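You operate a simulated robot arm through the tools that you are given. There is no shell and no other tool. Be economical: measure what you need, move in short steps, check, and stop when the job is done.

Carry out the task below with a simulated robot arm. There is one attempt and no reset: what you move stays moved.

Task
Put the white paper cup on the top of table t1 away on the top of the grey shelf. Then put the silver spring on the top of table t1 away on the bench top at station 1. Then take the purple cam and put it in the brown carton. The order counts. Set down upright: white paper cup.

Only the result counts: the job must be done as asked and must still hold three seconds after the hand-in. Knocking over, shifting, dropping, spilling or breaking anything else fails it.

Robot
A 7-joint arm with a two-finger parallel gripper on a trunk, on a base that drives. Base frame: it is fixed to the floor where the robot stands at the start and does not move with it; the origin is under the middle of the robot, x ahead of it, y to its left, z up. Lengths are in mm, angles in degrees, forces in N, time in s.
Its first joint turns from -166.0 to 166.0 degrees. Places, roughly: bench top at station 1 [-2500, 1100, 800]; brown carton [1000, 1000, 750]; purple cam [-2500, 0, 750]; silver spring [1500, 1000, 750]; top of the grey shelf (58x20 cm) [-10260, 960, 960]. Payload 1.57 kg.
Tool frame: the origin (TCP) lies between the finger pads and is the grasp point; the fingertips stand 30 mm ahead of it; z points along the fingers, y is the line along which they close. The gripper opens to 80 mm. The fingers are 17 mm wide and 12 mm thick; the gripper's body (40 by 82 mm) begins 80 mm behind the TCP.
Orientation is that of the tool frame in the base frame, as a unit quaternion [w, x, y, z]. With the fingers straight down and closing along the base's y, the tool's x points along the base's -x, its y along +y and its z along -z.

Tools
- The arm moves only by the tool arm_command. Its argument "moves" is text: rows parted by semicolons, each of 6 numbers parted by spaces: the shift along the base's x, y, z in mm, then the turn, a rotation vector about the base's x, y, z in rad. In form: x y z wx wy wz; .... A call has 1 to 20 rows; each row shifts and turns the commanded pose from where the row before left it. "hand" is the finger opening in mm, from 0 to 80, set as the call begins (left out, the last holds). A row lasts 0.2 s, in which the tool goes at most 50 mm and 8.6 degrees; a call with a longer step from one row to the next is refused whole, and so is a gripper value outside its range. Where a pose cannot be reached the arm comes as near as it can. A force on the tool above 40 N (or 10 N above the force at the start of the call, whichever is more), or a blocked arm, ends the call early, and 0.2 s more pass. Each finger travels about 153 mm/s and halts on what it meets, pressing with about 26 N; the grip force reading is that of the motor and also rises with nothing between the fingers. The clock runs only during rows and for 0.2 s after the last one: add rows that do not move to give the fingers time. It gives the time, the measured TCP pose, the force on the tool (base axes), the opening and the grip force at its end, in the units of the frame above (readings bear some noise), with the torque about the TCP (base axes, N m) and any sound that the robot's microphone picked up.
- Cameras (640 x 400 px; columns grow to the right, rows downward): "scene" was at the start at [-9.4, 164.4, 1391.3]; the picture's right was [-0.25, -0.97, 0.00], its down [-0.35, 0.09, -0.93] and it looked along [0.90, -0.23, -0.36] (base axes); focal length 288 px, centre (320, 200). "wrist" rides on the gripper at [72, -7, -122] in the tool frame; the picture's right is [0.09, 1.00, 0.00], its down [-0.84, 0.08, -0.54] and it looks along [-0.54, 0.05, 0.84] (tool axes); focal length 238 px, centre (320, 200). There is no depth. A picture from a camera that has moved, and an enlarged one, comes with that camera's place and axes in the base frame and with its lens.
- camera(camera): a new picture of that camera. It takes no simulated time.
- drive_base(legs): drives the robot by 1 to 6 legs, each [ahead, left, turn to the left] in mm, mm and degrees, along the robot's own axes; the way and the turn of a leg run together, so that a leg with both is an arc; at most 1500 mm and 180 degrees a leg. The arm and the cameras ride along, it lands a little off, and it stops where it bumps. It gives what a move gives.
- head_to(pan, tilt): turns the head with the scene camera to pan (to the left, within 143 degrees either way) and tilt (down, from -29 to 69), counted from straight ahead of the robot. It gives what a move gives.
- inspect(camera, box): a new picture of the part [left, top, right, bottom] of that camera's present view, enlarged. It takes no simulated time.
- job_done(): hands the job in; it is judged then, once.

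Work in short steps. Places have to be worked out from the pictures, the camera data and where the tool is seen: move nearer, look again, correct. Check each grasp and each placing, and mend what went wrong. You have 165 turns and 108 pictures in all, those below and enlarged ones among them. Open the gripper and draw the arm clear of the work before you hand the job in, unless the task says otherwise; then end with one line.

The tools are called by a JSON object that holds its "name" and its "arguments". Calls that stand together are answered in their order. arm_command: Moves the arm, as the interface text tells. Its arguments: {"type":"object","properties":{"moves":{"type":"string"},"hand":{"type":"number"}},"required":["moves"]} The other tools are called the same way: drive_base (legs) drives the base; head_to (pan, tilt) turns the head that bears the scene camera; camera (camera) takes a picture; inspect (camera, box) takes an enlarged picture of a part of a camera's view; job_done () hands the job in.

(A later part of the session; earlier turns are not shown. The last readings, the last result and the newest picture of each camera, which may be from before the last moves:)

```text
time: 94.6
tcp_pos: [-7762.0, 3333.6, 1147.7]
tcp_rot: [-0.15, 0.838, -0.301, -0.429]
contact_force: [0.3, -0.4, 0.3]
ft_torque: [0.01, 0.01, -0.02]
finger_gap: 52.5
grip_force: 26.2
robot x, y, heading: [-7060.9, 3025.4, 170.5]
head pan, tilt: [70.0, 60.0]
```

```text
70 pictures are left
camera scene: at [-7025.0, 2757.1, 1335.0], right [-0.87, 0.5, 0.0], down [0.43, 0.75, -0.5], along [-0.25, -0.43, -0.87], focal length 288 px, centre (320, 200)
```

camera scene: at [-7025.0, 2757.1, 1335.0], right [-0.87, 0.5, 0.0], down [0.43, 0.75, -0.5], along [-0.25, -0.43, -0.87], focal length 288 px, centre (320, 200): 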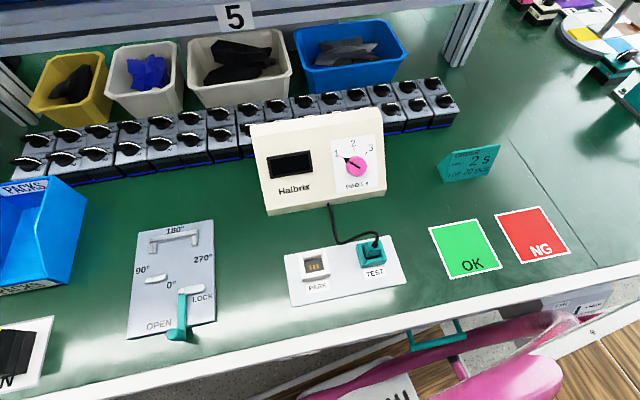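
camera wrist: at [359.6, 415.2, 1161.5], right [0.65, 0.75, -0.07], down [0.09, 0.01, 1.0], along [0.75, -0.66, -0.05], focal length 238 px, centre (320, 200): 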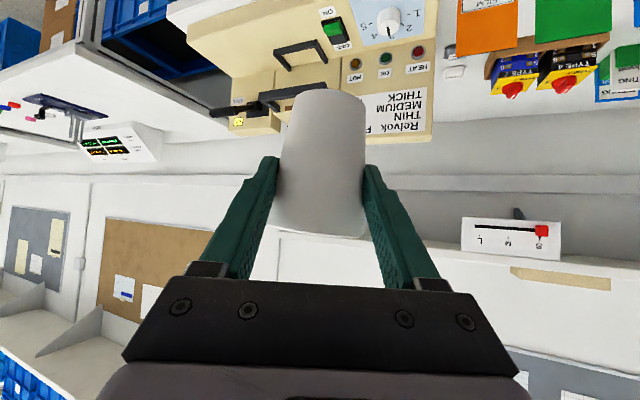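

The left side rubs the workbench edge; the room yaw is really about -18.5° (heading down the aisle 161.5°). I move right away from the bench, align, and centre.

{"name": "drive_base", "arguments": {"legs": [[0, -150, 0], [0, 0, -9], [0, -220, 0]]}}

{"name": "head_to", "arguments": {"pan": 20, "tilt": 25}}

{"name": "camera", "arguments": {"camera": "scene"}}

```text
time: 98.0
tcp_pos: [-7606.9, 3799.0, 1147.1]
tcp_rot: [-0.184, 0.812, -0.368, -0.415]
contact_force: [0.0, -0.7, -1.1]
ft_torque: [0.01, 0.0, 0.01]
finger_gap: 52.7
grip_force: 25.6
robot x, y, heading: [-6959.8, 3381.7, 161.3]
head pan, tilt: [70.0, 60.0]
```

```text
time: 99.1
tcp_pos: [-7606.5, 3799.3, 1147.2]
tcp_rot: [-0.184, 0.811, -0.367, -0.416]
contact_force: [-0.4, 0.3, -0.5]
ft_torque: [0.0, 0.01, -0.04]
finger_gap: 52.4
grip_force: 25.4
robot x, y, heading: [-6962.5, 3374.3, 161.2]
head pan, tilt: [20.0, 25.0]
```

```text
69 pictures are left
camera scene: at [-7020.8, 3163.2, 1385.0], right [-0.02, 1.0, 0.0], down [0.42, 0.01, -0.91], along [-0.91, -0.02, -0.42], focal length 288 px, centre (320, 200)
```

scene: 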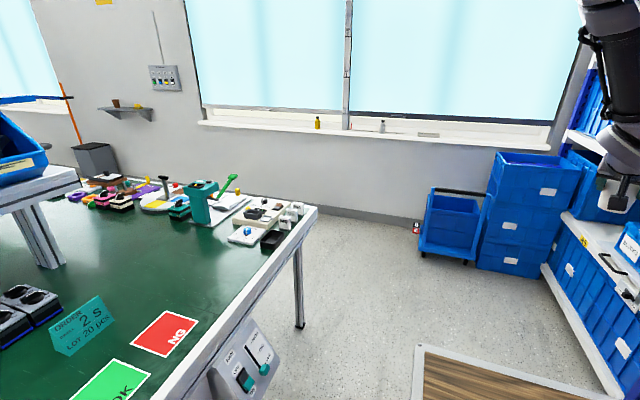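

I see the grey wall shelf at far left (about (-10260,990), with a brown cup and a yellow object on it). In room axes it is past the bench end, so I drive to just short of the corner, then turn left to go along the wall.

{"name": "drive_base", "arguments": {"legs": [[1080, 80, 0], [0, 0, 90]]}}

{"name": "head_to", "arguments": {"pan": 0, "tilt": 25}}

{"name": "camera", "arguments": {"camera": "scene"}}

```text
time: 108.5
tcp_pos: [-8428.1, 3008.7, 1147.6]
tcp_rot: [0.164, 0.833, 0.314, -0.425]
contact_force: [-0.2, -0.4, 0.8]
ft_torque: [0.01, -0.02, 0.0]
finger_gap: 52.6
grip_force: 26.3
robot x, y, heading: [-8008.5, 3653.7, -108.6]
head pan, tilt: [20.0, 25.0]
```

```text
time: 109.3
tcp_pos: [-8427.3, 3008.5, 1147.4]
tcp_rot: [0.163, 0.834, 0.313, -0.425]
contact_force: [0.2, 0.0, -1.1]
ft_torque: [0.03, 0.0, 0.02]
finger_gap: 52.3
grip_force: 26.0
robot x, y, heading: [-8007.3, 3653.4, -109.0]
head pan, tilt: [0.0, 25.0]
```

```text
68 pictures are left
camera scene: at [-7824.5, 3596.3, 1385.0], right [-0.95, 0.32, 0.0], down [0.14, 0.4, -0.91], along [-0.29, -0.86, -0.42], focal length 288 px, centre (320, 200)
```

scene: 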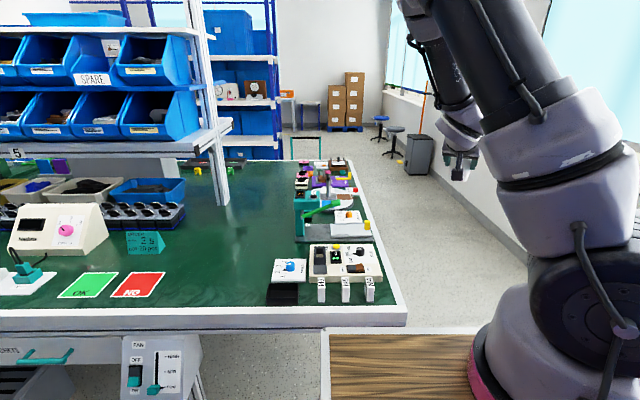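

The gap along the wall is clear. I strafe right to its middle and drive along it about 2.4 m.

{"name": "drive_base", "arguments": {"legs": [[0, -670, 0], [1400, 0, 0], [1000, 0, 0]]}}

{"name": "head_to", "arguments": {"pan": -50, "tilt": 20}}

{"name": "camera", "arguments": {"camera": "scene"}}

{"name": "head_to", "arguments": {"pan": 20, "tilt": 30}}

{"name": "camera", "arguments": {"camera": "scene"}}

```text
time: 113.0
tcp_pos: [-9036.8, 3215.5, 1146.8]
tcp_rot: [0.164, 0.832, 0.317, -0.424]
contact_force: [0.0, -0.4, 0.3]
ft_torque: [-0.01, 0.01, 0.01]
finger_gap: 52.3
grip_force: 26.0
robot x, y, heading: [-8621.3, 3860.4, -108.4]
head pan, tilt: [0.0, 25.0]
stopped in leg 1: the robot was blocked; the commanded pose is now the measured one
```

```text
time: 114.2
tcp_pos: [-9036.2, 3215.7, 1147.6]
tcp_rot: [0.164, 0.832, 0.317, -0.424]
contact_force: [0.6, -0.4, -0.1]
ft_torque: [-0.01, 0.0, -0.02]
finger_gap: 52.4
grip_force: 25.8
robot x, y, heading: [-8622.9, 3861.3, -108.6]
head pan, tilt: [-50.0, 20.0]
```

```text
67 pictures are left
camera scene: at [-8494.8, 3859.7, 1393.1], right [-0.37, 0.93, 0.0], down [0.32, 0.13, -0.94], along [-0.87, -0.34, -0.34], focal length 288 px, centre (320, 200)
```

scene: 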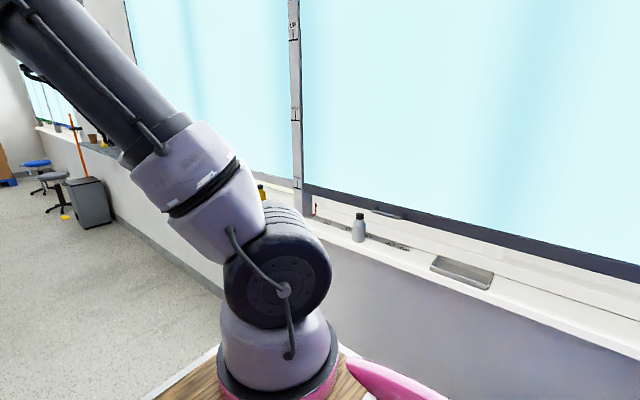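

```text
time: 115.6
tcp_pos: [-9036.4, 3216.0, 1146.8]
tcp_rot: [0.163, 0.833, 0.316, -0.425]
contact_force: [0.4, -0.2, -0.6]
ft_torque: [0.0, 0.04, 0.03]
finger_gap: 52.1
grip_force: 26.1
robot x, y, heading: [-8621.2, 3860.4, -108.6]
head pan, tilt: [20.0, 30.0]
```

```text
66 pictures are left
camera scene: at [-8406.0, 3803.3, 1377.1], right [-1.0, -0.02, 0.0], down [-0.01, 0.5, -0.87], along [0.02, -0.87, -0.5], focal length 288 px, centre (320, 200)
```

scene: 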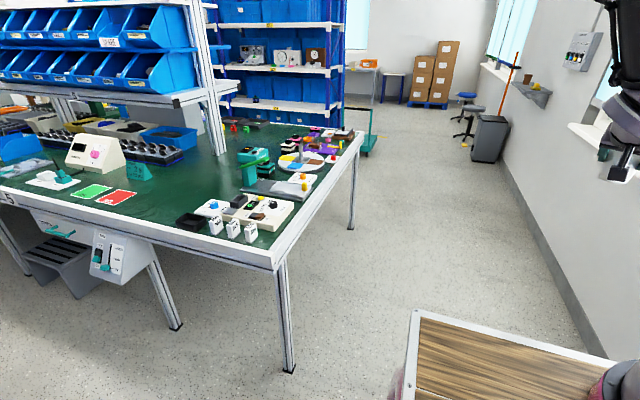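

Probably my rear right corner touched the blue cart by the wall. I step left 20 and drive ahead along the gap, which is clear.

{"name": "drive_base", "arguments": {"legs": [[20, 20, 0], [1400, 0, 0], [1000, 0, 0]]}}

{"name": "head_to", "arguments": {"pan": -20, "tilt": 25}}

{"name": "camera", "arguments": {"camera": "scene"}}

```text
time: 127.8
tcp_pos: [-9790.0, 905.4, 1145.3]
tcp_rot: [0.166, 0.831, 0.318, -0.424]
contact_force: [-0.7, -0.1, -0.5]
ft_torque: [-0.03, -0.01, 0.02]
finger_gap: 51.7
grip_force: 26.4
robot x, y, heading: [-9376.2, 1549.7, -108.3]
head pan, tilt: [20.0, 30.0]
```

```text
time: 128.9
tcp_pos: [-9789.8, 905.9, 1146.2]
tcp_rot: [0.164, 0.832, 0.318, -0.423]
contact_force: [-1.2, 0.7, 0.7]
ft_torque: [0.0, 0.02, -0.03]
finger_gap: 51.8
grip_force: 26.3
robot x, y, heading: [-9374.1, 1555.7, -108.6]
head pan, tilt: [-20.0, 25.0]
```

```text
65 pictures are left
camera scene: at [-9219.9, 1512.8, 1385.0], right [-0.78, 0.62, 0.0], down [0.26, 0.33, -0.91], along [-0.56, -0.71, -0.42], focal length 288 px, centre (320, 200)
```

scene: 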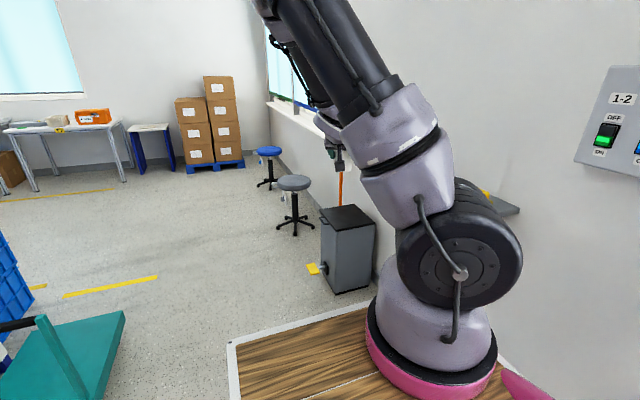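

I'm at u≈-1500 with the shelf ahead-right. I step left (away from the wall), turn right 90° to face the wall, and shift left toward the shelf.

{"name": "drive_base", "arguments": {"legs": [[0, 250, 0], [0, 0, -90], [0, 700, 0]]}}

{"name": "head_to", "arguments": {"pan": -5, "tilt": 30}}

{"name": "camera", "arguments": {"camera": "scene"}}

```text
time: 138.0
tcp_pos: [-10010.5, 1216.9, 1146.8]
tcp_rot: [-0.182, 0.813, -0.363, -0.416]
contact_force: [0.1, 0.0, 0.5]
ft_torque: [0.01, 0.03, -0.01]
finger_gap: 51.4
grip_force: 25.6
robot x, y, heading: [-9362.6, 799.9, 161.9]
head pan, tilt: [-20.0, 25.0]
```

```text
time: 138.8
tcp_pos: [-10011.6, 1215.9, 1145.7]
tcp_rot: [-0.182, 0.814, -0.363, -0.416]
contact_force: [0.4, 0.5, 0.0]
ft_torque: [-0.01, -0.02, 0.01]
finger_gap: 51.6
grip_force: 26.0
robot x, y, heading: [-9361.7, 803.5, 161.7]
head pan, tilt: [-5.0, 30.0]
```

```text
64 pictures are left
camera scene: at [-9409.6, 625.5, 1377.1], right [0.4, 0.92, 0.0], down [0.46, -0.2, -0.87], along [-0.8, 0.34, -0.5], focal length 288 px, centre (320, 200)
```

scene: 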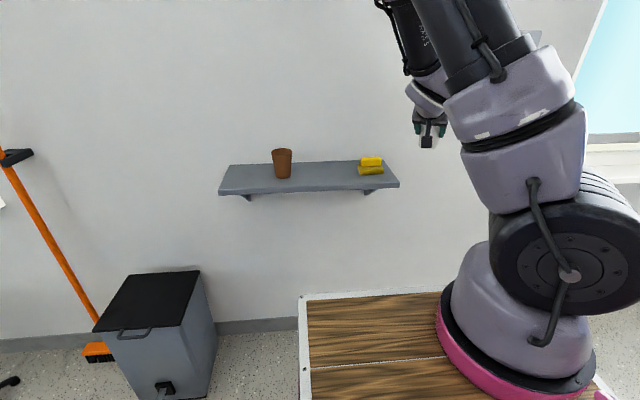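

The shelf top is clear to see: corners fit 58×20 cm at z=960, with the brown cup at (-10271,856) and the yellow thing at (-10182,1143). I bring the cup above the free middle, (-10210,985).

{"name": "arm_command", "arguments": {"moves": "-28.4 -33 -8 0 0 0;-28.4 -33 -8 0 0 0;-28.4 -33 -8 0 0 0;-28.4 -33 -8 0 0 0;-28.4 -33 -8 0 0 0;-28.4 -33 -8 0 0 0;-28.4 -33 -8 0 0 0"}}

{"name": "camera", "arguments": {"camera": "scene"}}

{"name": "camera", "arguments": {"camera": "wrist"}}

```text
time: 140.4
tcp_pos: [-10210.7, 983.8, 1091.0]
tcp_rot: [-0.181, 0.814, -0.363, -0.416]
contact_force: [0.7, 0.8, 0.7]
ft_torque: [0.0, 0.01, 0.04]
finger_gap: 51.5
grip_force: 25.4
robot x, y, heading: [-9363.0, 803.4, 161.7]
head pan, tilt: [-5.0, 30.0]
```

```text
63 pictures are left
camera scene: at [-9409.4, 625.8, 1377.1], right [0.4, 0.92, 0.0], down [0.46, -0.2, -0.87], along [-0.8, 0.34, -0.5], focal length 288 px, centre (320, 200)
```

scene: 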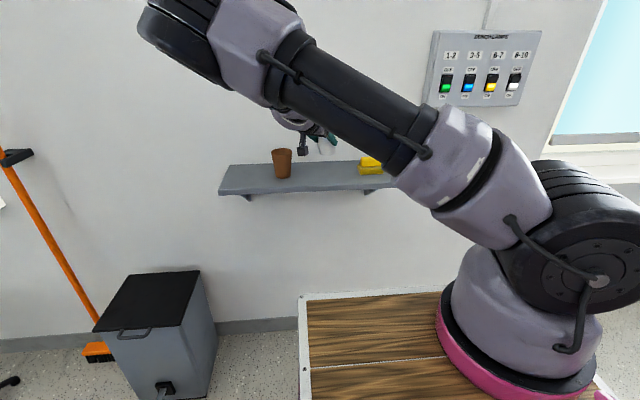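

```text
62 pictures are left
camera wrist: at [-10108.9, 884.1, 1105.1], right [-0.7, -0.71, -0.07], down [-0.09, -0.01, 1.0], along [-0.71, 0.71, -0.06], focal length 238 px, centre (320, 200)
```

wrist: 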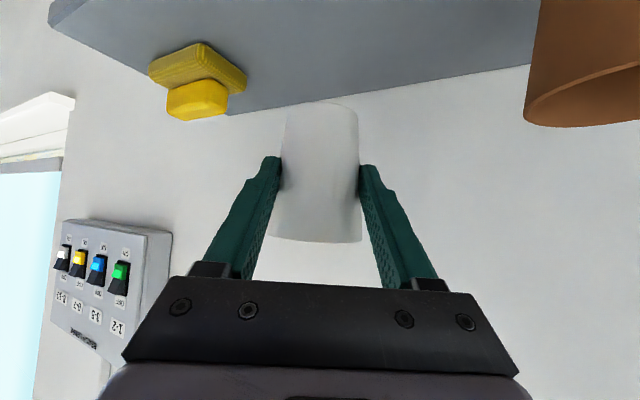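

The cup has crept slightly in the fingers (base now ≈54 mm below the TCP). I lower it to just above the shelf, then in small steps to feel contact.

{"name": "arm_command", "arguments": {"moves": "0 0 -20 0 0 0;0 0 -20 0 0 0;0 0 -15 0 0 0;0 0 -5 0 0 0"}}

{"name": "inspect", "arguments": {"camera": "scene", "box": [220, 110, 400, 220]}}

{"name": "camera", "arguments": {"camera": "wrist"}}

```text
time: 141.4
tcp_pos: [-10209.3, 984.2, 1030.7]
tcp_rot: [-0.181, 0.814, -0.362, -0.417]
contact_force: [-0.2, -0.2, 0.1]
ft_torque: [-0.02, 0.0, 0.01]
finger_gap: 51.5
grip_force: 25.6
robot x, y, heading: [-9360.9, 805.7, 161.7]
head pan, tilt: [-5.0, 30.0]
```

```text
3.56 times, centred on (310, 165) of scene
camera zoom: at [-9409.6, 625.4, 1377.1], right [0.4, 0.92, 0.0], down [0.46, -0.2, -0.87], along [-0.8, 0.34, -0.5], focal length 1025 px, centre (356, 324)
```

zoom: 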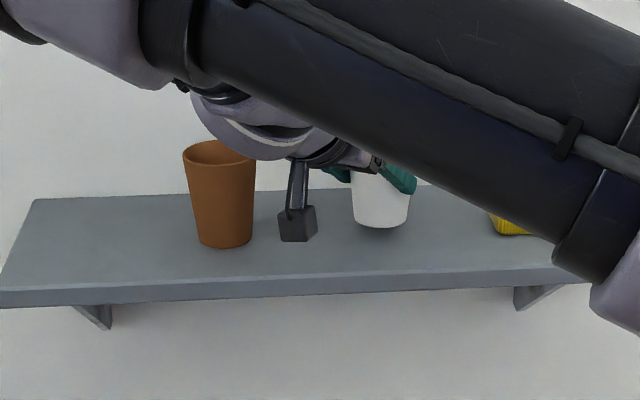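

```text
60 pictures are left
camera wrist: at [-10109.1, 884.4, 1044.6], right [-0.7, -0.71, -0.07], down [-0.09, -0.01, 1.0], along [-0.71, 0.71, -0.06], focal length 238 px, centre (320, 200)
```

wrist: 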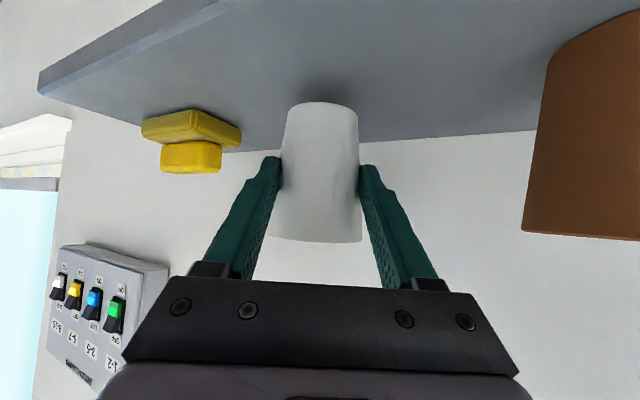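

The base hovers about 15 mm above the shelf. I lower in small steps.

{"name": "arm_command", "arguments": {"moves": "0 0 -4 0 0 0;0 0 -4 0 0 0"}}

{"name": "arm_command", "arguments": {"moves": "0 0 -3 0 0 0"}}

{"name": "arm_command", "arguments": {"moves": "0 0 -2 0 0 0"}}

{"name": "camera", "arguments": {"camera": "wrist"}}

```text
time: 142.0
tcp_pos: [-10208.7, 984.8, 1021.8]
tcp_rot: [-0.183, 0.813, -0.363, -0.417]
contact_force: [-0.8, 0.3, -0.4]
ft_torque: [0.03, 0.01, 0.0]
finger_gap: 51.3
grip_force: 25.6
robot x, y, heading: [-9363.9, 803.2, 161.8]
head pan, tilt: [-5.0, 30.0]
```

```text
time: 142.4
tcp_pos: [-10209.7, 985.1, 1019.6]
tcp_rot: [-0.183, 0.813, -0.363, -0.416]
contact_force: [-0.7, -0.1, 0.5]
ft_torque: [-0.02, -0.02, 0.01]
finger_gap: 51.4
grip_force: 25.8
robot x, y, heading: [-9362.5, 802.2, 161.6]
head pan, tilt: [-5.0, 30.0]
```

```text
time: 142.8
tcp_pos: [-10209.1, 985.3, 1018.2]
tcp_rot: [-0.183, 0.813, -0.362, -0.416]
contact_force: [0.0, -0.7, 0.9]
ft_torque: [0.04, 0.02, -0.04]
finger_gap: 51.3
grip_force: 25.8
robot x, y, heading: [-9360.0, 808.2, 161.8]
head pan, tilt: [-5.0, 30.0]
```

```text
59 pictures are left
camera wrist: at [-10109.3, 884.9, 1031.9], right [-0.7, -0.71, -0.07], down [-0.09, -0.01, 1.0], along [-0.71, 0.71, -0.06], focal length 238 px, centre (320, 200)
```

wrist: 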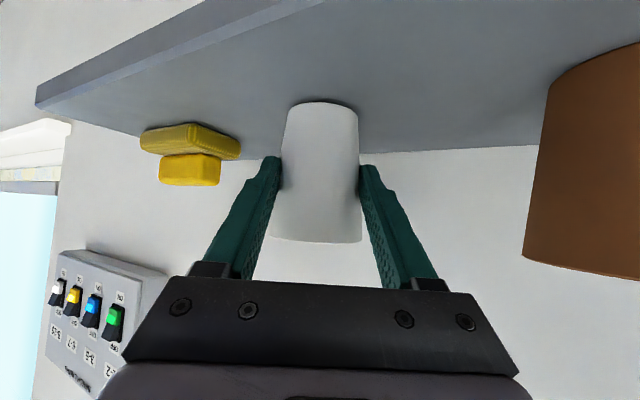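

Nearly down; I continue in 2 mm steps until a vertical force shows.

{"name": "arm_command", "arguments": {"moves": "0 0 -2 0 0 0"}}

{"name": "arm_command", "arguments": {"moves": "0 0 -2 0 0 0"}}

{"name": "inspect", "arguments": {"camera": "wrist", "box": [240, 60, 400, 160]}}

```text
time: 143.2
tcp_pos: [-10210.0, 985.7, 1015.6]
tcp_rot: [-0.181, 0.814, -0.362, -0.417]
contact_force: [2.3, -0.9, 6.7]
ft_torque: [0.19, 0.12, -0.04]
finger_gap: 51.2
grip_force: 26.5
robot x, y, heading: [-9364.5, 803.5, 161.5]
head pan, tilt: [-5.0, 30.0]
```

```text
time: 143.6
tcp_pos: [-10210.9, 984.2, 1015.1]
tcp_rot: [-0.181, 0.813, -0.362, -0.418]
contact_force: [1.6, -1.1, 14.3]
ft_torque: [0.38, 0.31, -0.01]
finger_gap: 51.6
grip_force: 25.3
robot x, y, heading: [-9361.6, 805.0, 161.7]
head pan, tilt: [-5.0, 30.0]
```

```text
4.00 times, centred on (320, 110) of wrist
camera zoom: at [-10109.4, 884.6, 1028.9], right [-0.7, -0.71, -0.07], down [-0.09, -0.01, 1.0], along [-0.71, 0.71, -0.05], focal length 953 px, centre (320, 560)
```

zoom: 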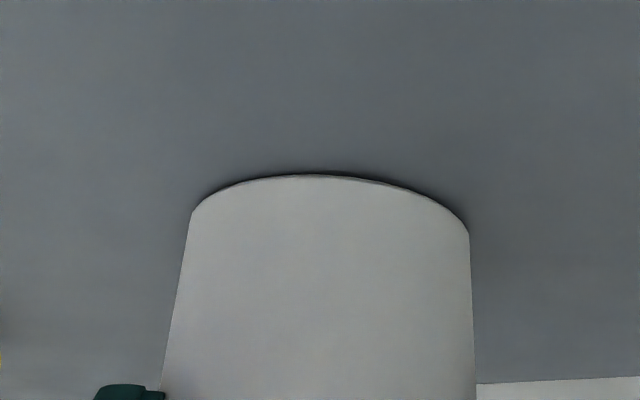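

The cup is on the shelf (14 N). I relieve 2 mm and open the fingers.

{"name": "arm_command", "arguments": {"moves": "0 0 2 0 0 0;0 0 0 0 0 0"}}

{"name": "arm_command", "arguments": {"moves": "0 0 0 0 0 0;0 0 0 0 0 0;0 0 0 0 0 0", "hand": 78}}

{"name": "camera", "arguments": {"camera": "wrist"}}

```text
time: 144.2
tcp_pos: [-10209.1, 985.2, 1016.1]
tcp_rot: [-0.182, 0.814, -0.362, -0.416]
contact_force: [-1.1, -0.6, 4.2]
ft_torque: [0.14, 0.23, 0.07]
finger_gap: 51.3
grip_force: 25.7
robot x, y, heading: [-9360.0, 804.8, 161.8]
head pan, tilt: [-5.0, 30.0]
```

```text
time: 145.0
tcp_pos: [-10209.6, 985.4, 1015.0]
tcp_rot: [-0.182, 0.814, -0.363, -0.416]
contact_force: [0.4, -0.5, 0.1]
ft_torque: [0.0, 0.01, 0.02]
finger_gap: 78.0
grip_force: 0.1
robot x, y, heading: [-9362.9, 804.9, 161.8]
head pan, tilt: [-5.0, 30.0]
```

```text
57 pictures are left
camera wrist: at [-10109.4, 884.7, 1029.5], right [-0.7, -0.71, -0.07], down [-0.09, -0.01, 1.0], along [-0.71, 0.71, -0.06], focal length 238 px, centre (320, 200)
```

wrist: 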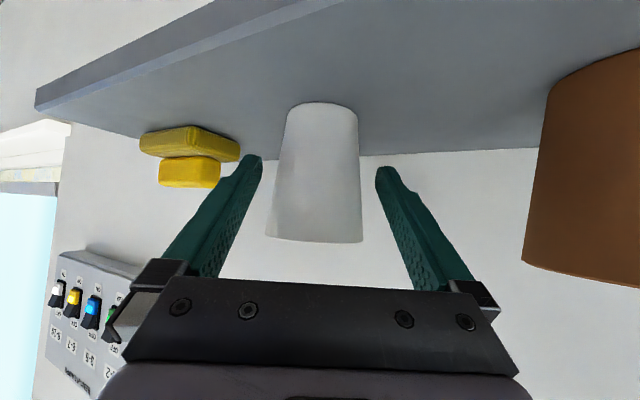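

The cup stands free. I back out along the tool axis and verify.

{"name": "arm_command", "arguments": {"moves": "10 -11 11 0 0 0;14 -15 15 0 0 0;14 -15 15 0 0 0;14 -15 15 0 0 0;14 -15 15 0 0 0;14 -15 20 0 0 0;14 -15 40 0 0 0;14 -10 40 0 0 0"}}

{"name": "drive_base", "arguments": {"legs": [[-150, 0, 0]]}}

{"name": "camera", "arguments": {"camera": "scene"}}

```text
time: 146.8
tcp_pos: [-10100.9, 873.0, 1186.3]
tcp_rot: [-0.182, 0.814, -0.363, -0.415]
contact_force: [0.1, -0.1, 0.1]
ft_torque: [0.03, 0.0, -0.03]
finger_gap: 77.9
grip_force: 0.1
robot x, y, heading: [-9364.4, 802.8, 161.7]
head pan, tilt: [-5.0, 30.0]
```

```text
time: 148.2
tcp_pos: [-9959.3, 825.6, 1186.1]
tcp_rot: [-0.182, 0.814, -0.362, -0.417]
contact_force: [-0.5, -0.1, -0.4]
ft_torque: [-0.01, -0.01, -0.01]
finger_gap: 77.8
grip_force: 0.1
robot x, y, heading: [-9216.5, 757.6, 161.9]
head pan, tilt: [-5.0, 30.0]
```

```text
56 pictures are left
camera scene: at [-9266.8, 578.2, 1377.1], right [0.39, 0.92, 0.0], down [0.46, -0.2, -0.87], along [-0.8, 0.34, -0.5], focal length 288 px, centre (320, 200)
```

scene: 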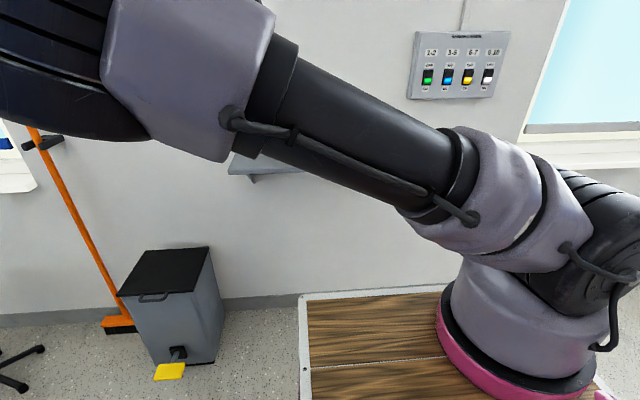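

The arm hides the shelf; I swing the tool to the right to see it.

{"name": "arm_command", "arguments": {"moves": "16 46 0 0 0 0;16 46 0 0 0 0;16 46 0 0 0 0;16 46 0 0 0 0;16 46 0 0 0 0;16 46 0 0 0 0"}}

{"name": "inspect", "arguments": {"camera": "scene", "box": [200, 100, 400, 225]}}

```text
time: 149.6
tcp_pos: [-9865.0, 1101.5, 1185.8]
tcp_rot: [-0.181, 0.815, -0.36, -0.417]
contact_force: [0.2, 0.0, -0.3]
ft_torque: [0.03, 0.0, -0.07]
finger_gap: 77.8
grip_force: 0.1
robot x, y, heading: [-9220.9, 759.4, 161.8]
head pan, tilt: [-5.0, 30.0]
```

```text
3.20 times, centred on (300, 162) of scene
camera zoom: at [-9266.9, 577.4, 1377.0], right [0.39, 0.92, 0.0], down [0.46, -0.2, -0.87], along [-0.8, 0.34, -0.5], focal length 923 px, centre (384, 320)
```

zoom: 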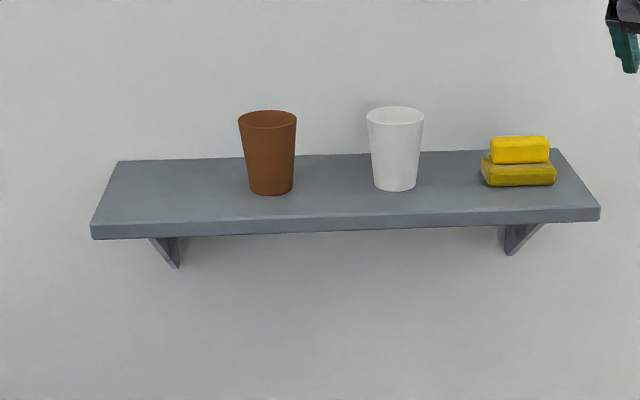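

The white cup stands upright on the grey shelf. Now I return: turn right, go back along the wall gap the way I came.

{"name": "drive_base", "arguments": {"legs": [[0, 0, -90], [0, 390, 0], [1500, 0, 0], [1480, 0, 0]]}}

{"name": "head_to", "arguments": {"pan": -20, "tilt": 35}}

{"name": "camera", "arguments": {"camera": "scene"}}

```text
time: 169.8
tcp_pos: [-8261.5, 4333.9, 1186.7]
tcp_rot: [0.425, -0.313, 0.834, 0.162]
contact_force: [-0.1, 0.5, 0.1]
ft_torque: [0.0, -0.03, 0.02]
finger_gap: 78.0
grip_force: 0.0
robot x, y, heading: [-8617.6, 3696.1, 71.0]
head pan, tilt: [-5.0, 30.0]
```

```text
time: 170.6
tcp_pos: [-8261.4, 4333.4, 1187.3]
tcp_rot: [0.425, -0.313, 0.833, 0.163]
contact_force: [0.0, -0.6, 0.5]
ft_torque: [0.03, 0.0, 0.02]
finger_gap: 78.0
grip_force: 0.0
robot x, y, heading: [-8618.1, 3696.1, 71.0]
head pan, tilt: [-20.0, 35.0]
```

```text
54 pictures are left
camera scene: at [-8772.8, 3729.5, 1369.3], right [0.78, -0.63, 0.0], down [-0.36, -0.45, -0.82], along [0.52, 0.64, -0.57], focal length 288 px, centre (320, 200)
```

scene: 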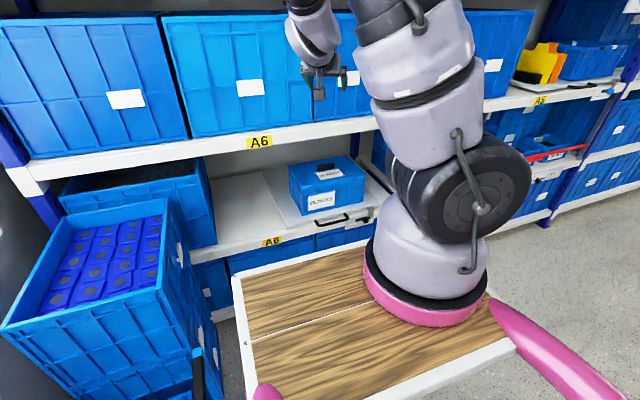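

I'm near the racking and box stack; I strafe right toward the aisle, then turn right to face down the aisle.

{"name": "drive_base", "arguments": {"legs": [[0, -230, 0], [0, 0, -89.7]]}}

{"name": "head_to", "arguments": {"pan": 0, "tilt": 30}}

{"name": "camera", "arguments": {"camera": "scene"}}

```text
time: 176.2
tcp_pos: [-7769.3, 3253.1, 1186.4]
tcp_rot: [0.414, 0.376, 0.807, -0.19]
contact_force: [0.8, -0.2, 0.3]
ft_torque: [-0.01, 0.0, 0.01]
finger_gap: 77.9
grip_force: 0.1
robot x, y, heading: [-8398.3, 3617.5, -20.2]
head pan, tilt: [-20.0, 35.0]
```

```text
time: 177.0
tcp_pos: [-7769.3, 3252.7, 1185.8]
tcp_rot: [0.414, 0.376, 0.807, -0.189]
contact_force: [-0.3, -0.7, 0.1]
ft_torque: [-0.03, -0.02, 0.0]
finger_gap: 78.0
grip_force: 0.0
robot x, y, heading: [-8401.3, 3616.9, -20.2]
head pan, tilt: [0.0, 30.0]
```

```text
53 pictures are left
camera scene: at [-8342.1, 3799.2, 1377.1], right [-0.35, -0.94, 0.0], down [-0.47, 0.17, -0.87], along [0.81, -0.3, -0.5], focal length 288 px, centre (320, 200)
```

scene: 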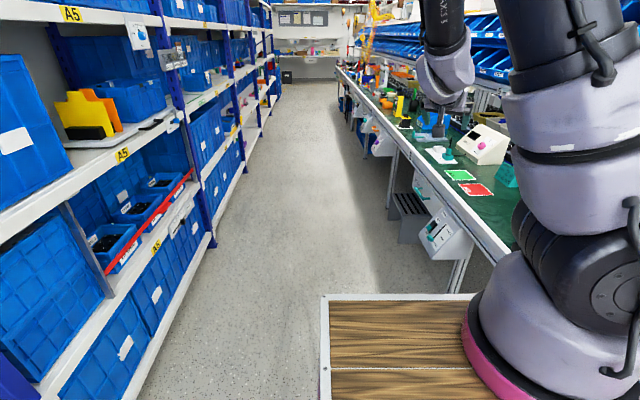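

The aisle is clear. I shift to its centre (u≈1040), align to -18.5°, and drive 4.5 m.

{"name": "drive_base", "arguments": {"legs": [[0, 0, 1.7], [0, 270, 0], [1500, 0, 0], [1500, 0, 0], [1500, 0, 0]]}}

```text
time: 200.4
tcp_pos: [-3420.0, 2042.2, 1185.9]
tcp_rot: [0.415, 0.365, 0.813, -0.183]
contact_force: [0.2, -0.2, -1.0]
ft_torque: [0.01, 0.01, 0.0]
finger_gap: 78.1
grip_force: 0.0
robot x, y, heading: [-4057.4, 2394.3, -18.8]
head pan, tilt: [0.0, 30.0]
```

On track at u≈984. I continue 3 m to approach T1 again.

{"name": "drive_base", "arguments": {"legs": [[1500, 30, 0], [1500, 0, 0.3]]}}

{"name": "drive_base", "arguments": {"legs": [[1495, 30, 0], [1495, 0, 0.3]]}}

{"name": "head_to", "arguments": {"pan": 15, "tilt": 20}}

{"name": "camera", "arguments": {"camera": "scene"}}

```text
refused: leg 1 is longer than a leg can be; nothing moved
```

```text
time: 214.8
tcp_pos: [-548.9, 1140.9, 1187.7]
tcp_rot: [0.418, 0.359, 0.815, -0.181]
contact_force: [-0.1, -0.6, -0.2]
ft_torque: [0.04, 0.0, 0.01]
finger_gap: 77.8
grip_force: 0.0
robot x, y, heading: [-1191.2, 1485.6, -18.0]
head pan, tilt: [0.0, 30.0]
```

```text
time: 215.6
tcp_pos: [-550.3, 1140.9, 1187.1]
tcp_rot: [0.417, 0.361, 0.814, -0.182]
contact_force: [0.2, -0.1, -1.0]
ft_torque: [-0.01, 0.01, 0.01]
finger_gap: 78.7
grip_force: 0.1
robot x, y, heading: [-1195.1, 1485.3, -17.9]
head pan, tilt: [15.0, 20.0]
```

```text
52 pictures are left
camera scene: at [-1137.3, 1689.6, 1393.1], right [-0.05, -1.0, 0.0], down [-0.34, 0.02, -0.94], along [0.94, -0.05, -0.34], focal length 288 px, centre (320, 200)
```

scene: 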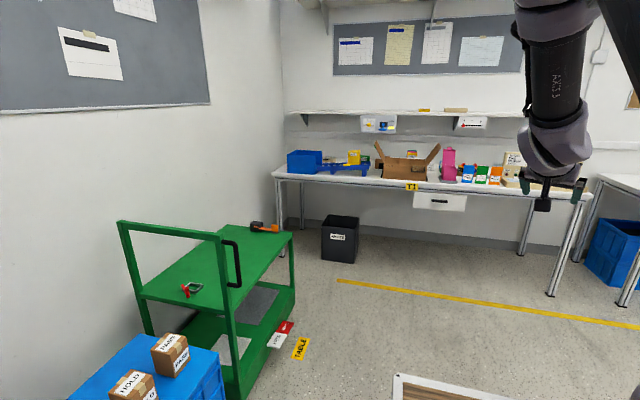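

The way to T1 is free. I approach to about 800 mm from the bench at the carton's position and look for the spring behind it.

{"name": "drive_base", "arguments": {"legs": [[1250, 220, -0.5]]}}

{"name": "head_to", "arguments": {"pan": 0, "tilt": 25}}

{"name": "camera", "arguments": {"camera": "scene"}}

```text
time: 222.1
tcp_pos: [710.6, 950.6, 1187.1]
tcp_rot: [0.417, 0.365, 0.812, -0.184]
contact_force: [0.1, 0.9, 0.0]
ft_torque: [0.01, -0.02, -0.01]
finger_gap: 78.2
grip_force: 0.1
robot x, y, heading: [67.3, 1300.7, -18.9]
head pan, tilt: [15.0, 20.0]
```

```text
time: 222.8
tcp_pos: [711.6, 950.9, 1188.1]
tcp_rot: [0.417, 0.364, 0.813, -0.183]
contact_force: [0.1, -0.1, -0.6]
ft_torque: [-0.04, -0.06, -0.01]
finger_gap: 77.9
grip_force: 0.1
robot x, y, heading: [74.3, 1299.8, -18.6]
head pan, tilt: [0.0, 25.0]
```

```text
51 pictures are left
camera scene: at [123.1, 1480.2, 1385.1], right [-0.32, -0.95, 0.0], down [-0.4, 0.13, -0.91], along [0.86, -0.29, -0.42], focal length 288 px, centre (320, 200)
```

scene: 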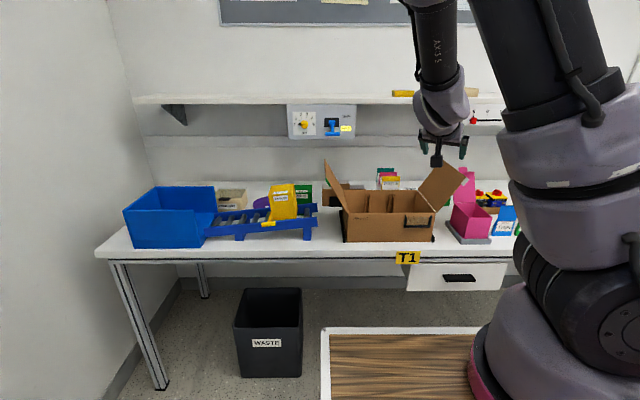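

I inspect the bench surface around the carton for the silver spring.

{"name": "inspect", "arguments": {"camera": "scene", "box": [200, 150, 440, 260]}}

```text
2.67 times, centred on (320, 205) of scene
camera zoom: at [123.1, 1480.2, 1385.1], right [-0.32, -0.95, 0.0], down [-0.4, 0.13, -0.91], along [0.86, -0.29, -0.42], focal length 769 px, centre (320, 187)
```

zoom: 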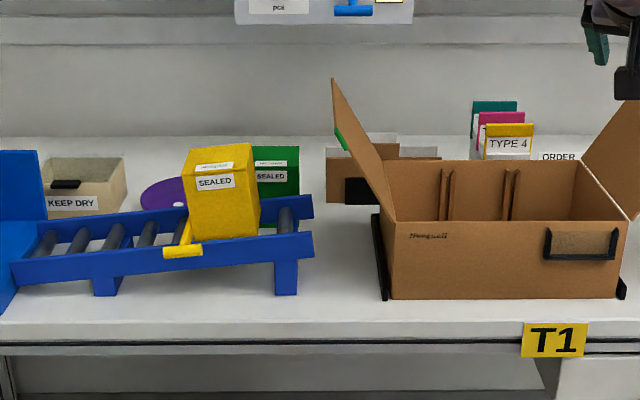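

The spring isn't visible from here; it may be in the low brown box behind the carton flap. I turn the wrist to look down-forward, approach the bench, and use the wrist camera.

{"name": "arm_command", "arguments": {"moves": "0 0 0 0 0 0.128;0 0 0 0 0 0.128;0 0 0 0 0 0.128;0 0 0 0 0 0.128;0 0 0 0.041 0.1225 0;0 0 0 0.041 0.1225 0;0 0 0 0.041 0.1225 0;0 0 0 0.041 0.1225 0;0 0 0 0.041 0.1225 0"}}

{"name": "drive_base", "arguments": {"legs": [[320, 80, 0]]}}

{"name": "camera", "arguments": {"camera": "wrist"}}

{"name": "camera", "arguments": {"camera": "scene"}}

```text
time: 224.8
tcp_pos: [712.3, 957.8, 1184.0]
tcp_rot: [0.211, 0.158, 0.964, -0.016]
contact_force: [-0.6, 0.2, -0.3]
ft_torque: [0.05, -0.03, 0.04]
finger_gap: 78.1
grip_force: 0.0
out of reach, approached as far as the arm can: row 6, 7
robot x, y, heading: [71.5, 1298.1, -18.5]
head pan, tilt: [0.0, 25.0]
```

```text
time: 227.0
tcp_pos: [1041.5, 933.6, 1184.3]
tcp_rot: [0.211, 0.157, 0.965, -0.016]
contact_force: [-0.1, 0.3, 0.2]
ft_torque: [0.01, -0.01, -0.01]
finger_gap: 78.2
grip_force: 0.2
robot x, y, heading: [395.3, 1275.6, -18.6]
head pan, tilt: [0.0, 25.0]
```

```text
49 pictures are left
camera wrist: at [928.5, 960.4, 1265.7], right [0.23, 0.97, 0.0], down [0.53, -0.12, 0.84], along [0.82, -0.19, -0.54], focal length 238 px, centre (320, 200)
```

wrist: 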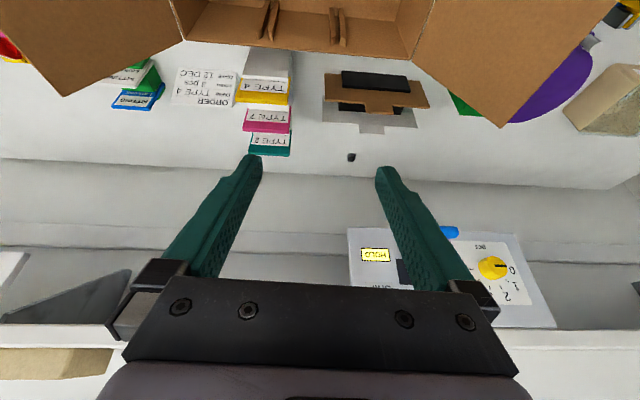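

```text
48 pictures are left
camera scene: at [450.6, 1455.0, 1385.1], right [-0.32, -0.95, 0.0], down [-0.4, 0.13, -0.91], along [0.86, -0.29, -0.42], focal length 288 px, centre (320, 200)
```

scene: 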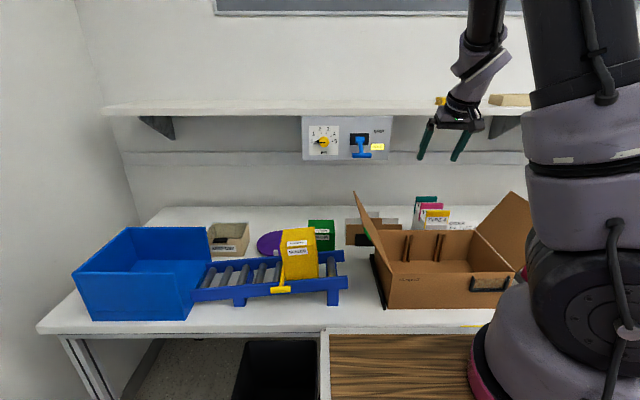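

A small dark object lies behind the brown fixture at about (1440,930). I zoom on that area of the wrist view.

{"name": "inspect", "arguments": {"camera": "wrist", "box": [280, 60, 460, 180]}}

{"name": "inspect", "arguments": {"camera": "scene", "box": [200, 180, 420, 310]}}

```text
3.33 times, centred on (370, 120) of wrist
camera zoom: at [928.5, 960.4, 1265.7], right [0.23, 0.97, 0.0], down [0.53, -0.12, 0.84], along [0.82, -0.19, -0.54], focal length 794 px, centre (153, 467)
```

zoom: 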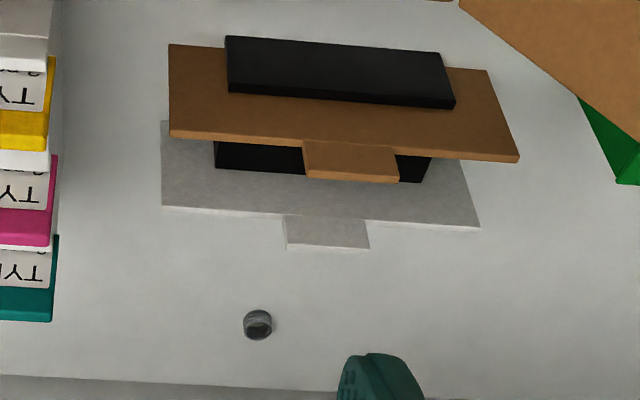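

```text
2.91 times, centred on (310, 245) of scene
camera zoom: at [450.6, 1455.0, 1385.1], right [-0.32, -0.95, 0.0], down [-0.4, 0.13, -0.91], along [0.86, -0.29, -0.42], focal length 839 px, centre (349, 69)
```

zoom: 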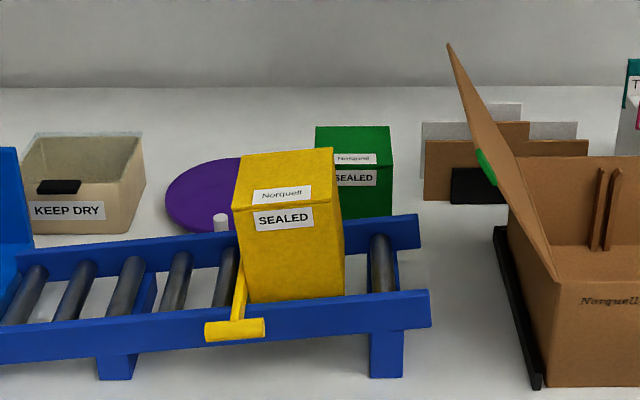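

The spring is a small upright metal coil at about (1430,932), behind standing plates. I'll come at it from the left: turn the tool to heading ≈-68° pitched 40° below horizontal, and move the base left and a bit closer.

{"name": "arm_command", "arguments": {"moves": "0 0 0 0 0 -0.137;0 0 0 0 0 -0.137;0 0 0 0 0 -0.137;0 0 0 0 0 -0.137;0 0 0 0 0 -0.137;0 0 0 0 0 -0.137;0 0 0 0 0 -0.137;0 0 0 -0.139 -0.0548 0;0 0 0 -0.139 -0.0548 0;0 0 0 -0.139 -0.0548 0"}}

{"name": "drive_base", "arguments": {"legs": [[0, 100, 0], [70, 0, 0]]}}

{"name": "camera", "arguments": {"camera": "wrist"}}

{"name": "camera", "arguments": {"camera": "scene"}}

```text
time: 229.2
tcp_pos: [1047.1, 937.6, 1184.1]
tcp_rot: [0.359, 0.379, 0.825, -0.216]
contact_force: [0.0, 0.0, -0.4]
ft_torque: [0.03, -0.03, 0.0]
finger_gap: 78.1
grip_force: 0.0
out of reach, approached as far as the arm can: row 5, 6, 7
robot x, y, heading: [400.9, 1273.4, -18.5]
head pan, tilt: [0.0, 25.0]
```

```text
time: 231.0
tcp_pos: [1147.0, 1011.6, 1183.8]
tcp_rot: [0.357, 0.38, 0.826, -0.215]
contact_force: [0.1, 0.7, -0.8]
ft_torque: [0.0, -0.03, -0.01]
finger_gap: 78.2
grip_force: 0.0
robot x, y, heading: [500.2, 1344.5, -18.4]
head pan, tilt: [0.0, 25.0]
```

```text
45 pictures are left
camera wrist: at [1056.7, 1117.9, 1210.0], right [0.74, 0.66, -0.15], down [0.21, -0.01, 0.98], along [0.64, -0.75, -0.14], focal length 238 px, centre (320, 200)
```

wrist: 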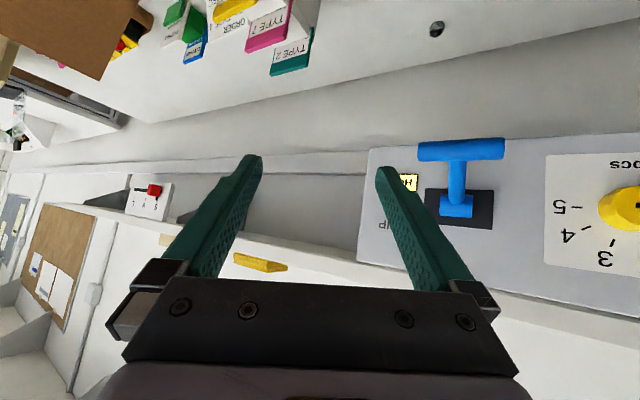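

```text
44 pictures are left
camera scene: at [549.9, 1528.0, 1385.0], right [-0.32, -0.95, 0.0], down [-0.4, 0.13, -0.91], along [0.86, -0.29, -0.42], focal length 288 px, centre (320, 200)
```

scene: 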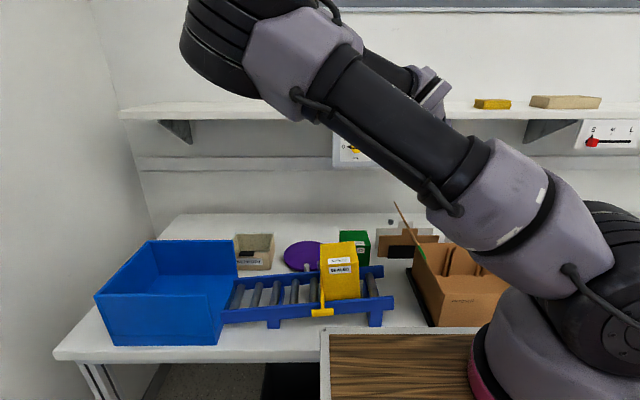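

Both wrist rays meet at S=(1422,935,815). I zoom the scene at the plates and spring to understand clearances.

{"name": "inspect", "arguments": {"camera": "scene", "box": [340, 200, 450, 270]}}

```text
5.71 times, centred on (395, 235) of scene
camera zoom: at [549.9, 1528.0, 1385.0], right [-0.32, -0.95, 0.0], down [-0.4, 0.13, -0.91], along [0.86, -0.29, -0.42], focal length 1648 px, centre (-109, 0)
```

zoom: 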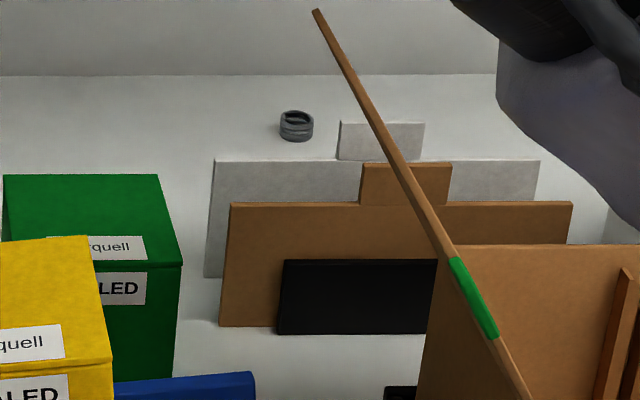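

The plates are at n≈887, tops z≈886–912; the spring is 165 mm behind, confirmed at (1422,933). I move half way toward the pre-grasp and check the arm against the carton flap and the shelf.

{"name": "arm_command", "arguments": {"moves": "27 1 -34 0 0 0;27 1 -34 0 0 0;27 1 -34 0 0 0;27 1 -34 0 0 0", "hand": 60}}

{"name": "camera", "arguments": {"camera": "scene"}}

```text
time: 232.0
tcp_pos: [1253.8, 1015.8, 1048.8]
tcp_rot: [0.359, 0.381, 0.825, -0.215]
contact_force: [-7.3, 3.9, 5.5]
ft_torque: [-0.03, -0.59, 0.28]
finger_gap: 59.9
grip_force: 0.0
robot x, y, heading: [496.6, 1345.1, -18.5]
head pan, tilt: [0.0, 25.0]
```

```text
42 pictures are left
camera scene: at [549.2, 1528.1, 1385.1], right [-0.32, -0.95, 0.0], down [-0.4, 0.13, -0.91], along [0.86, -0.29, -0.42], focal length 288 px, centre (320, 200)
```

scene: 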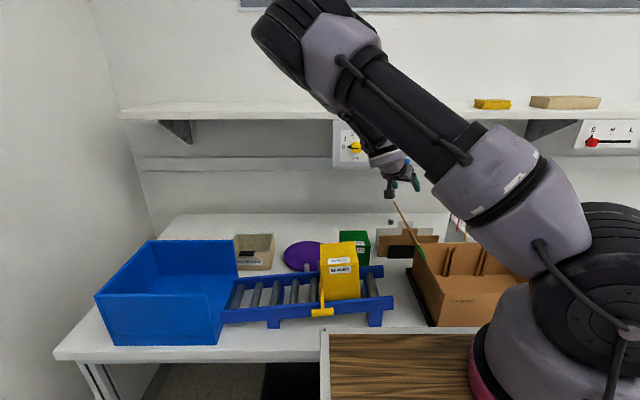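

A small contact force (≈10 N) shows; something may be touching the flap. I zoom before moving further.

{"name": "inspect", "arguments": {"camera": "scene", "box": [330, 120, 470, 270]}}

{"name": "camera", "arguments": {"camera": "wrist"}}

```text
2.67 times, centred on (400, 195) of scene
camera zoom: at [549.2, 1528.1, 1385.1], right [-0.32, -0.95, 0.0], down [-0.4, 0.13, -0.91], along [0.86, -0.29, -0.42], focal length 769 px, centre (107, 213)
```

zoom: 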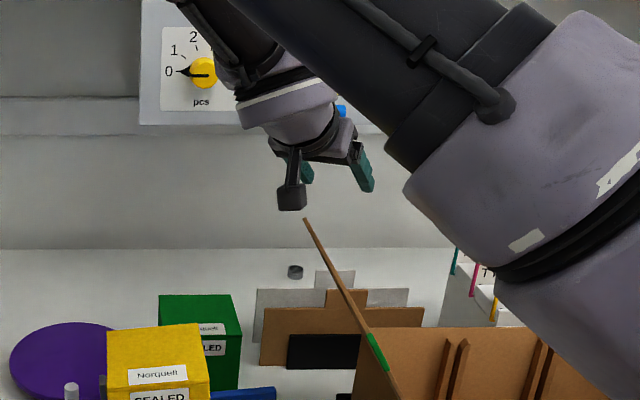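

```text
40 pictures are left
camera wrist: at [1164.8, 1122.7, 1074.1], right [0.74, 0.66, -0.15], down [0.21, -0.01, 0.98], along [0.64, -0.75, -0.14], focal length 238 px, centre (320, 200)
```

wrist: 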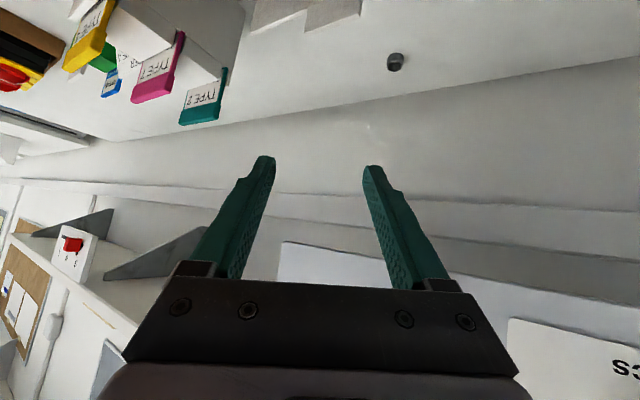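

The gripper body seems to touch the gauge panel (with the blue lever) hanging under the shelf. I back straight off from it and look.

{"name": "arm_command", "arguments": {"moves": "-15 5 -3 0 0 0;-19 6 -3 0 0 0;-19 6 0 0 0 0"}}

{"name": "inspect", "arguments": {"camera": "scene", "box": [330, 90, 470, 220]}}

```text
time: 232.8
tcp_pos: [1200.9, 1034.0, 1041.8]
tcp_rot: [0.359, 0.38, 0.825, -0.215]
contact_force: [1.0, 0.4, -0.7]
ft_torque: [0.0, -0.02, 0.02]
finger_gap: 59.8
grip_force: 0.1
robot x, y, heading: [495.6, 1346.4, -18.1]
head pan, tilt: [0.0, 25.0]
```

```text
3.08 times, centred on (400, 155) of scene
camera zoom: at [550.0, 1527.9, 1385.1], right [-0.32, -0.95, 0.0], down [-0.4, 0.13, -0.91], along [0.86, -0.29, -0.42], focal length 887 px, centre (74, 338)
```

zoom: 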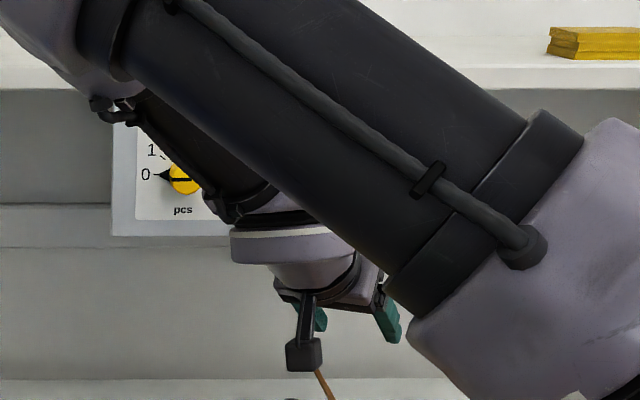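

The camera cube is right beside the carton's standing flap (far corner ≈(1148,1115,1058)). I lift straight up with a slight leftward bias to clear it.

{"name": "arm_command", "arguments": {"moves": "2 6 15 0 0 0;2 6 30 0 0 0;2 5 40 0 0 0;0 0 40 0 0 0"}}

{"name": "inspect", "arguments": {"camera": "scene", "box": [330, 90, 490, 270]}}

```text
time: 233.7
tcp_pos: [1202.5, 1053.0, 1142.1]
tcp_rot: [0.352, 0.378, 0.828, -0.218]
contact_force: [-6.3, 0.5, -4.4]
ft_torque: [0.01, 0.33, 0.08]
finger_gap: 56.5
grip_force: 0.0
robot x, y, heading: [495.5, 1347.9, -18.7]
head pan, tilt: [0.0, 25.0]
stopped in row 4: the force on the tool passed its limit at 52 N (the readings are from after the stop); the commanded pose is now the measured one
```

```text
2.22 times, centred on (410, 180) of scene
camera zoom: at [549.2, 1528.4, 1385.0], right [-0.32, -0.95, 0.0], down [-0.4, 0.13, -0.91], along [0.86, -0.29, -0.42], focal length 641 px, centre (120, 244)
```

zoom: 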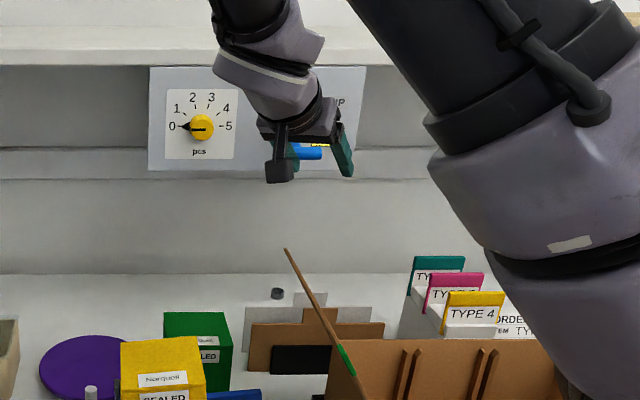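

The fingers now touch the panel's blue lever. I move slightly down and straight back from the panel.

{"name": "arm_command", "arguments": {"moves": "-9 3 -8 0 0 0;-28 9 0 0 0 0;-38 13 0 0 0 0;-38 13 10 0 0 0;-38 13 20 0 0 0"}}

{"name": "camera", "arguments": {"camera": "scene"}}

{"name": "camera", "arguments": {"camera": "wrist"}}

```text
time: 234.9
tcp_pos: [1055.4, 1104.7, 1165.4]
tcp_rot: [0.353, 0.378, 0.828, -0.217]
contact_force: [0.3, -0.5, -0.2]
ft_torque: [-0.02, -0.02, 0.01]
finger_gap: 59.9
grip_force: 0.0
robot x, y, heading: [495.9, 1348.8, -18.6]
head pan, tilt: [0.0, 25.0]
```

```text
37 pictures are left
camera scene: at [550.3, 1527.9, 1385.0], right [-0.32, -0.95, 0.0], down [-0.4, 0.13, -0.91], along [0.86, -0.29, -0.42], focal length 288 px, centre (320, 200)
```

scene: 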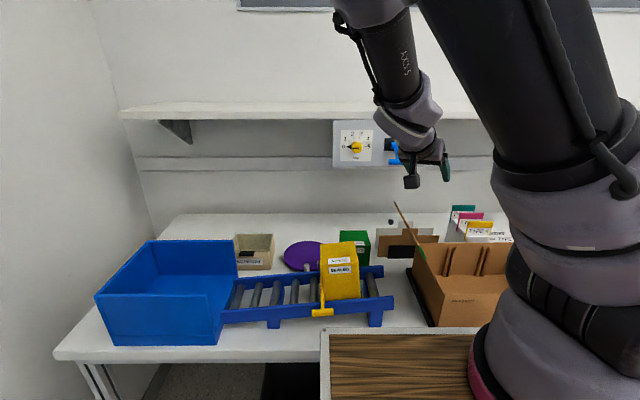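

```text
36 pictures are left
camera wrist: at [965.7, 1209.8, 1193.5], right [0.73, 0.66, -0.16], down [0.22, -0.01, 0.97], along [0.64, -0.75, -0.15], focal length 238 px, centre (320, 200)
```

wrist: 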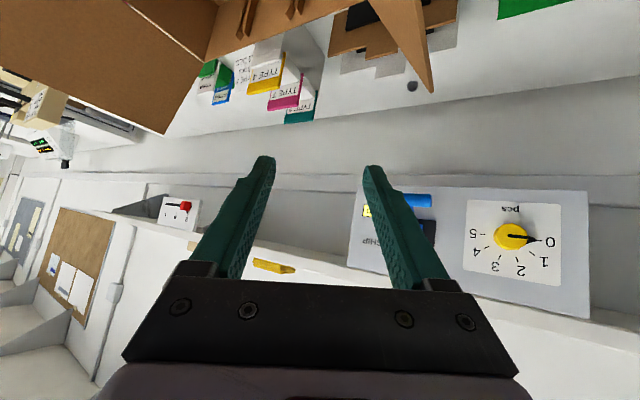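

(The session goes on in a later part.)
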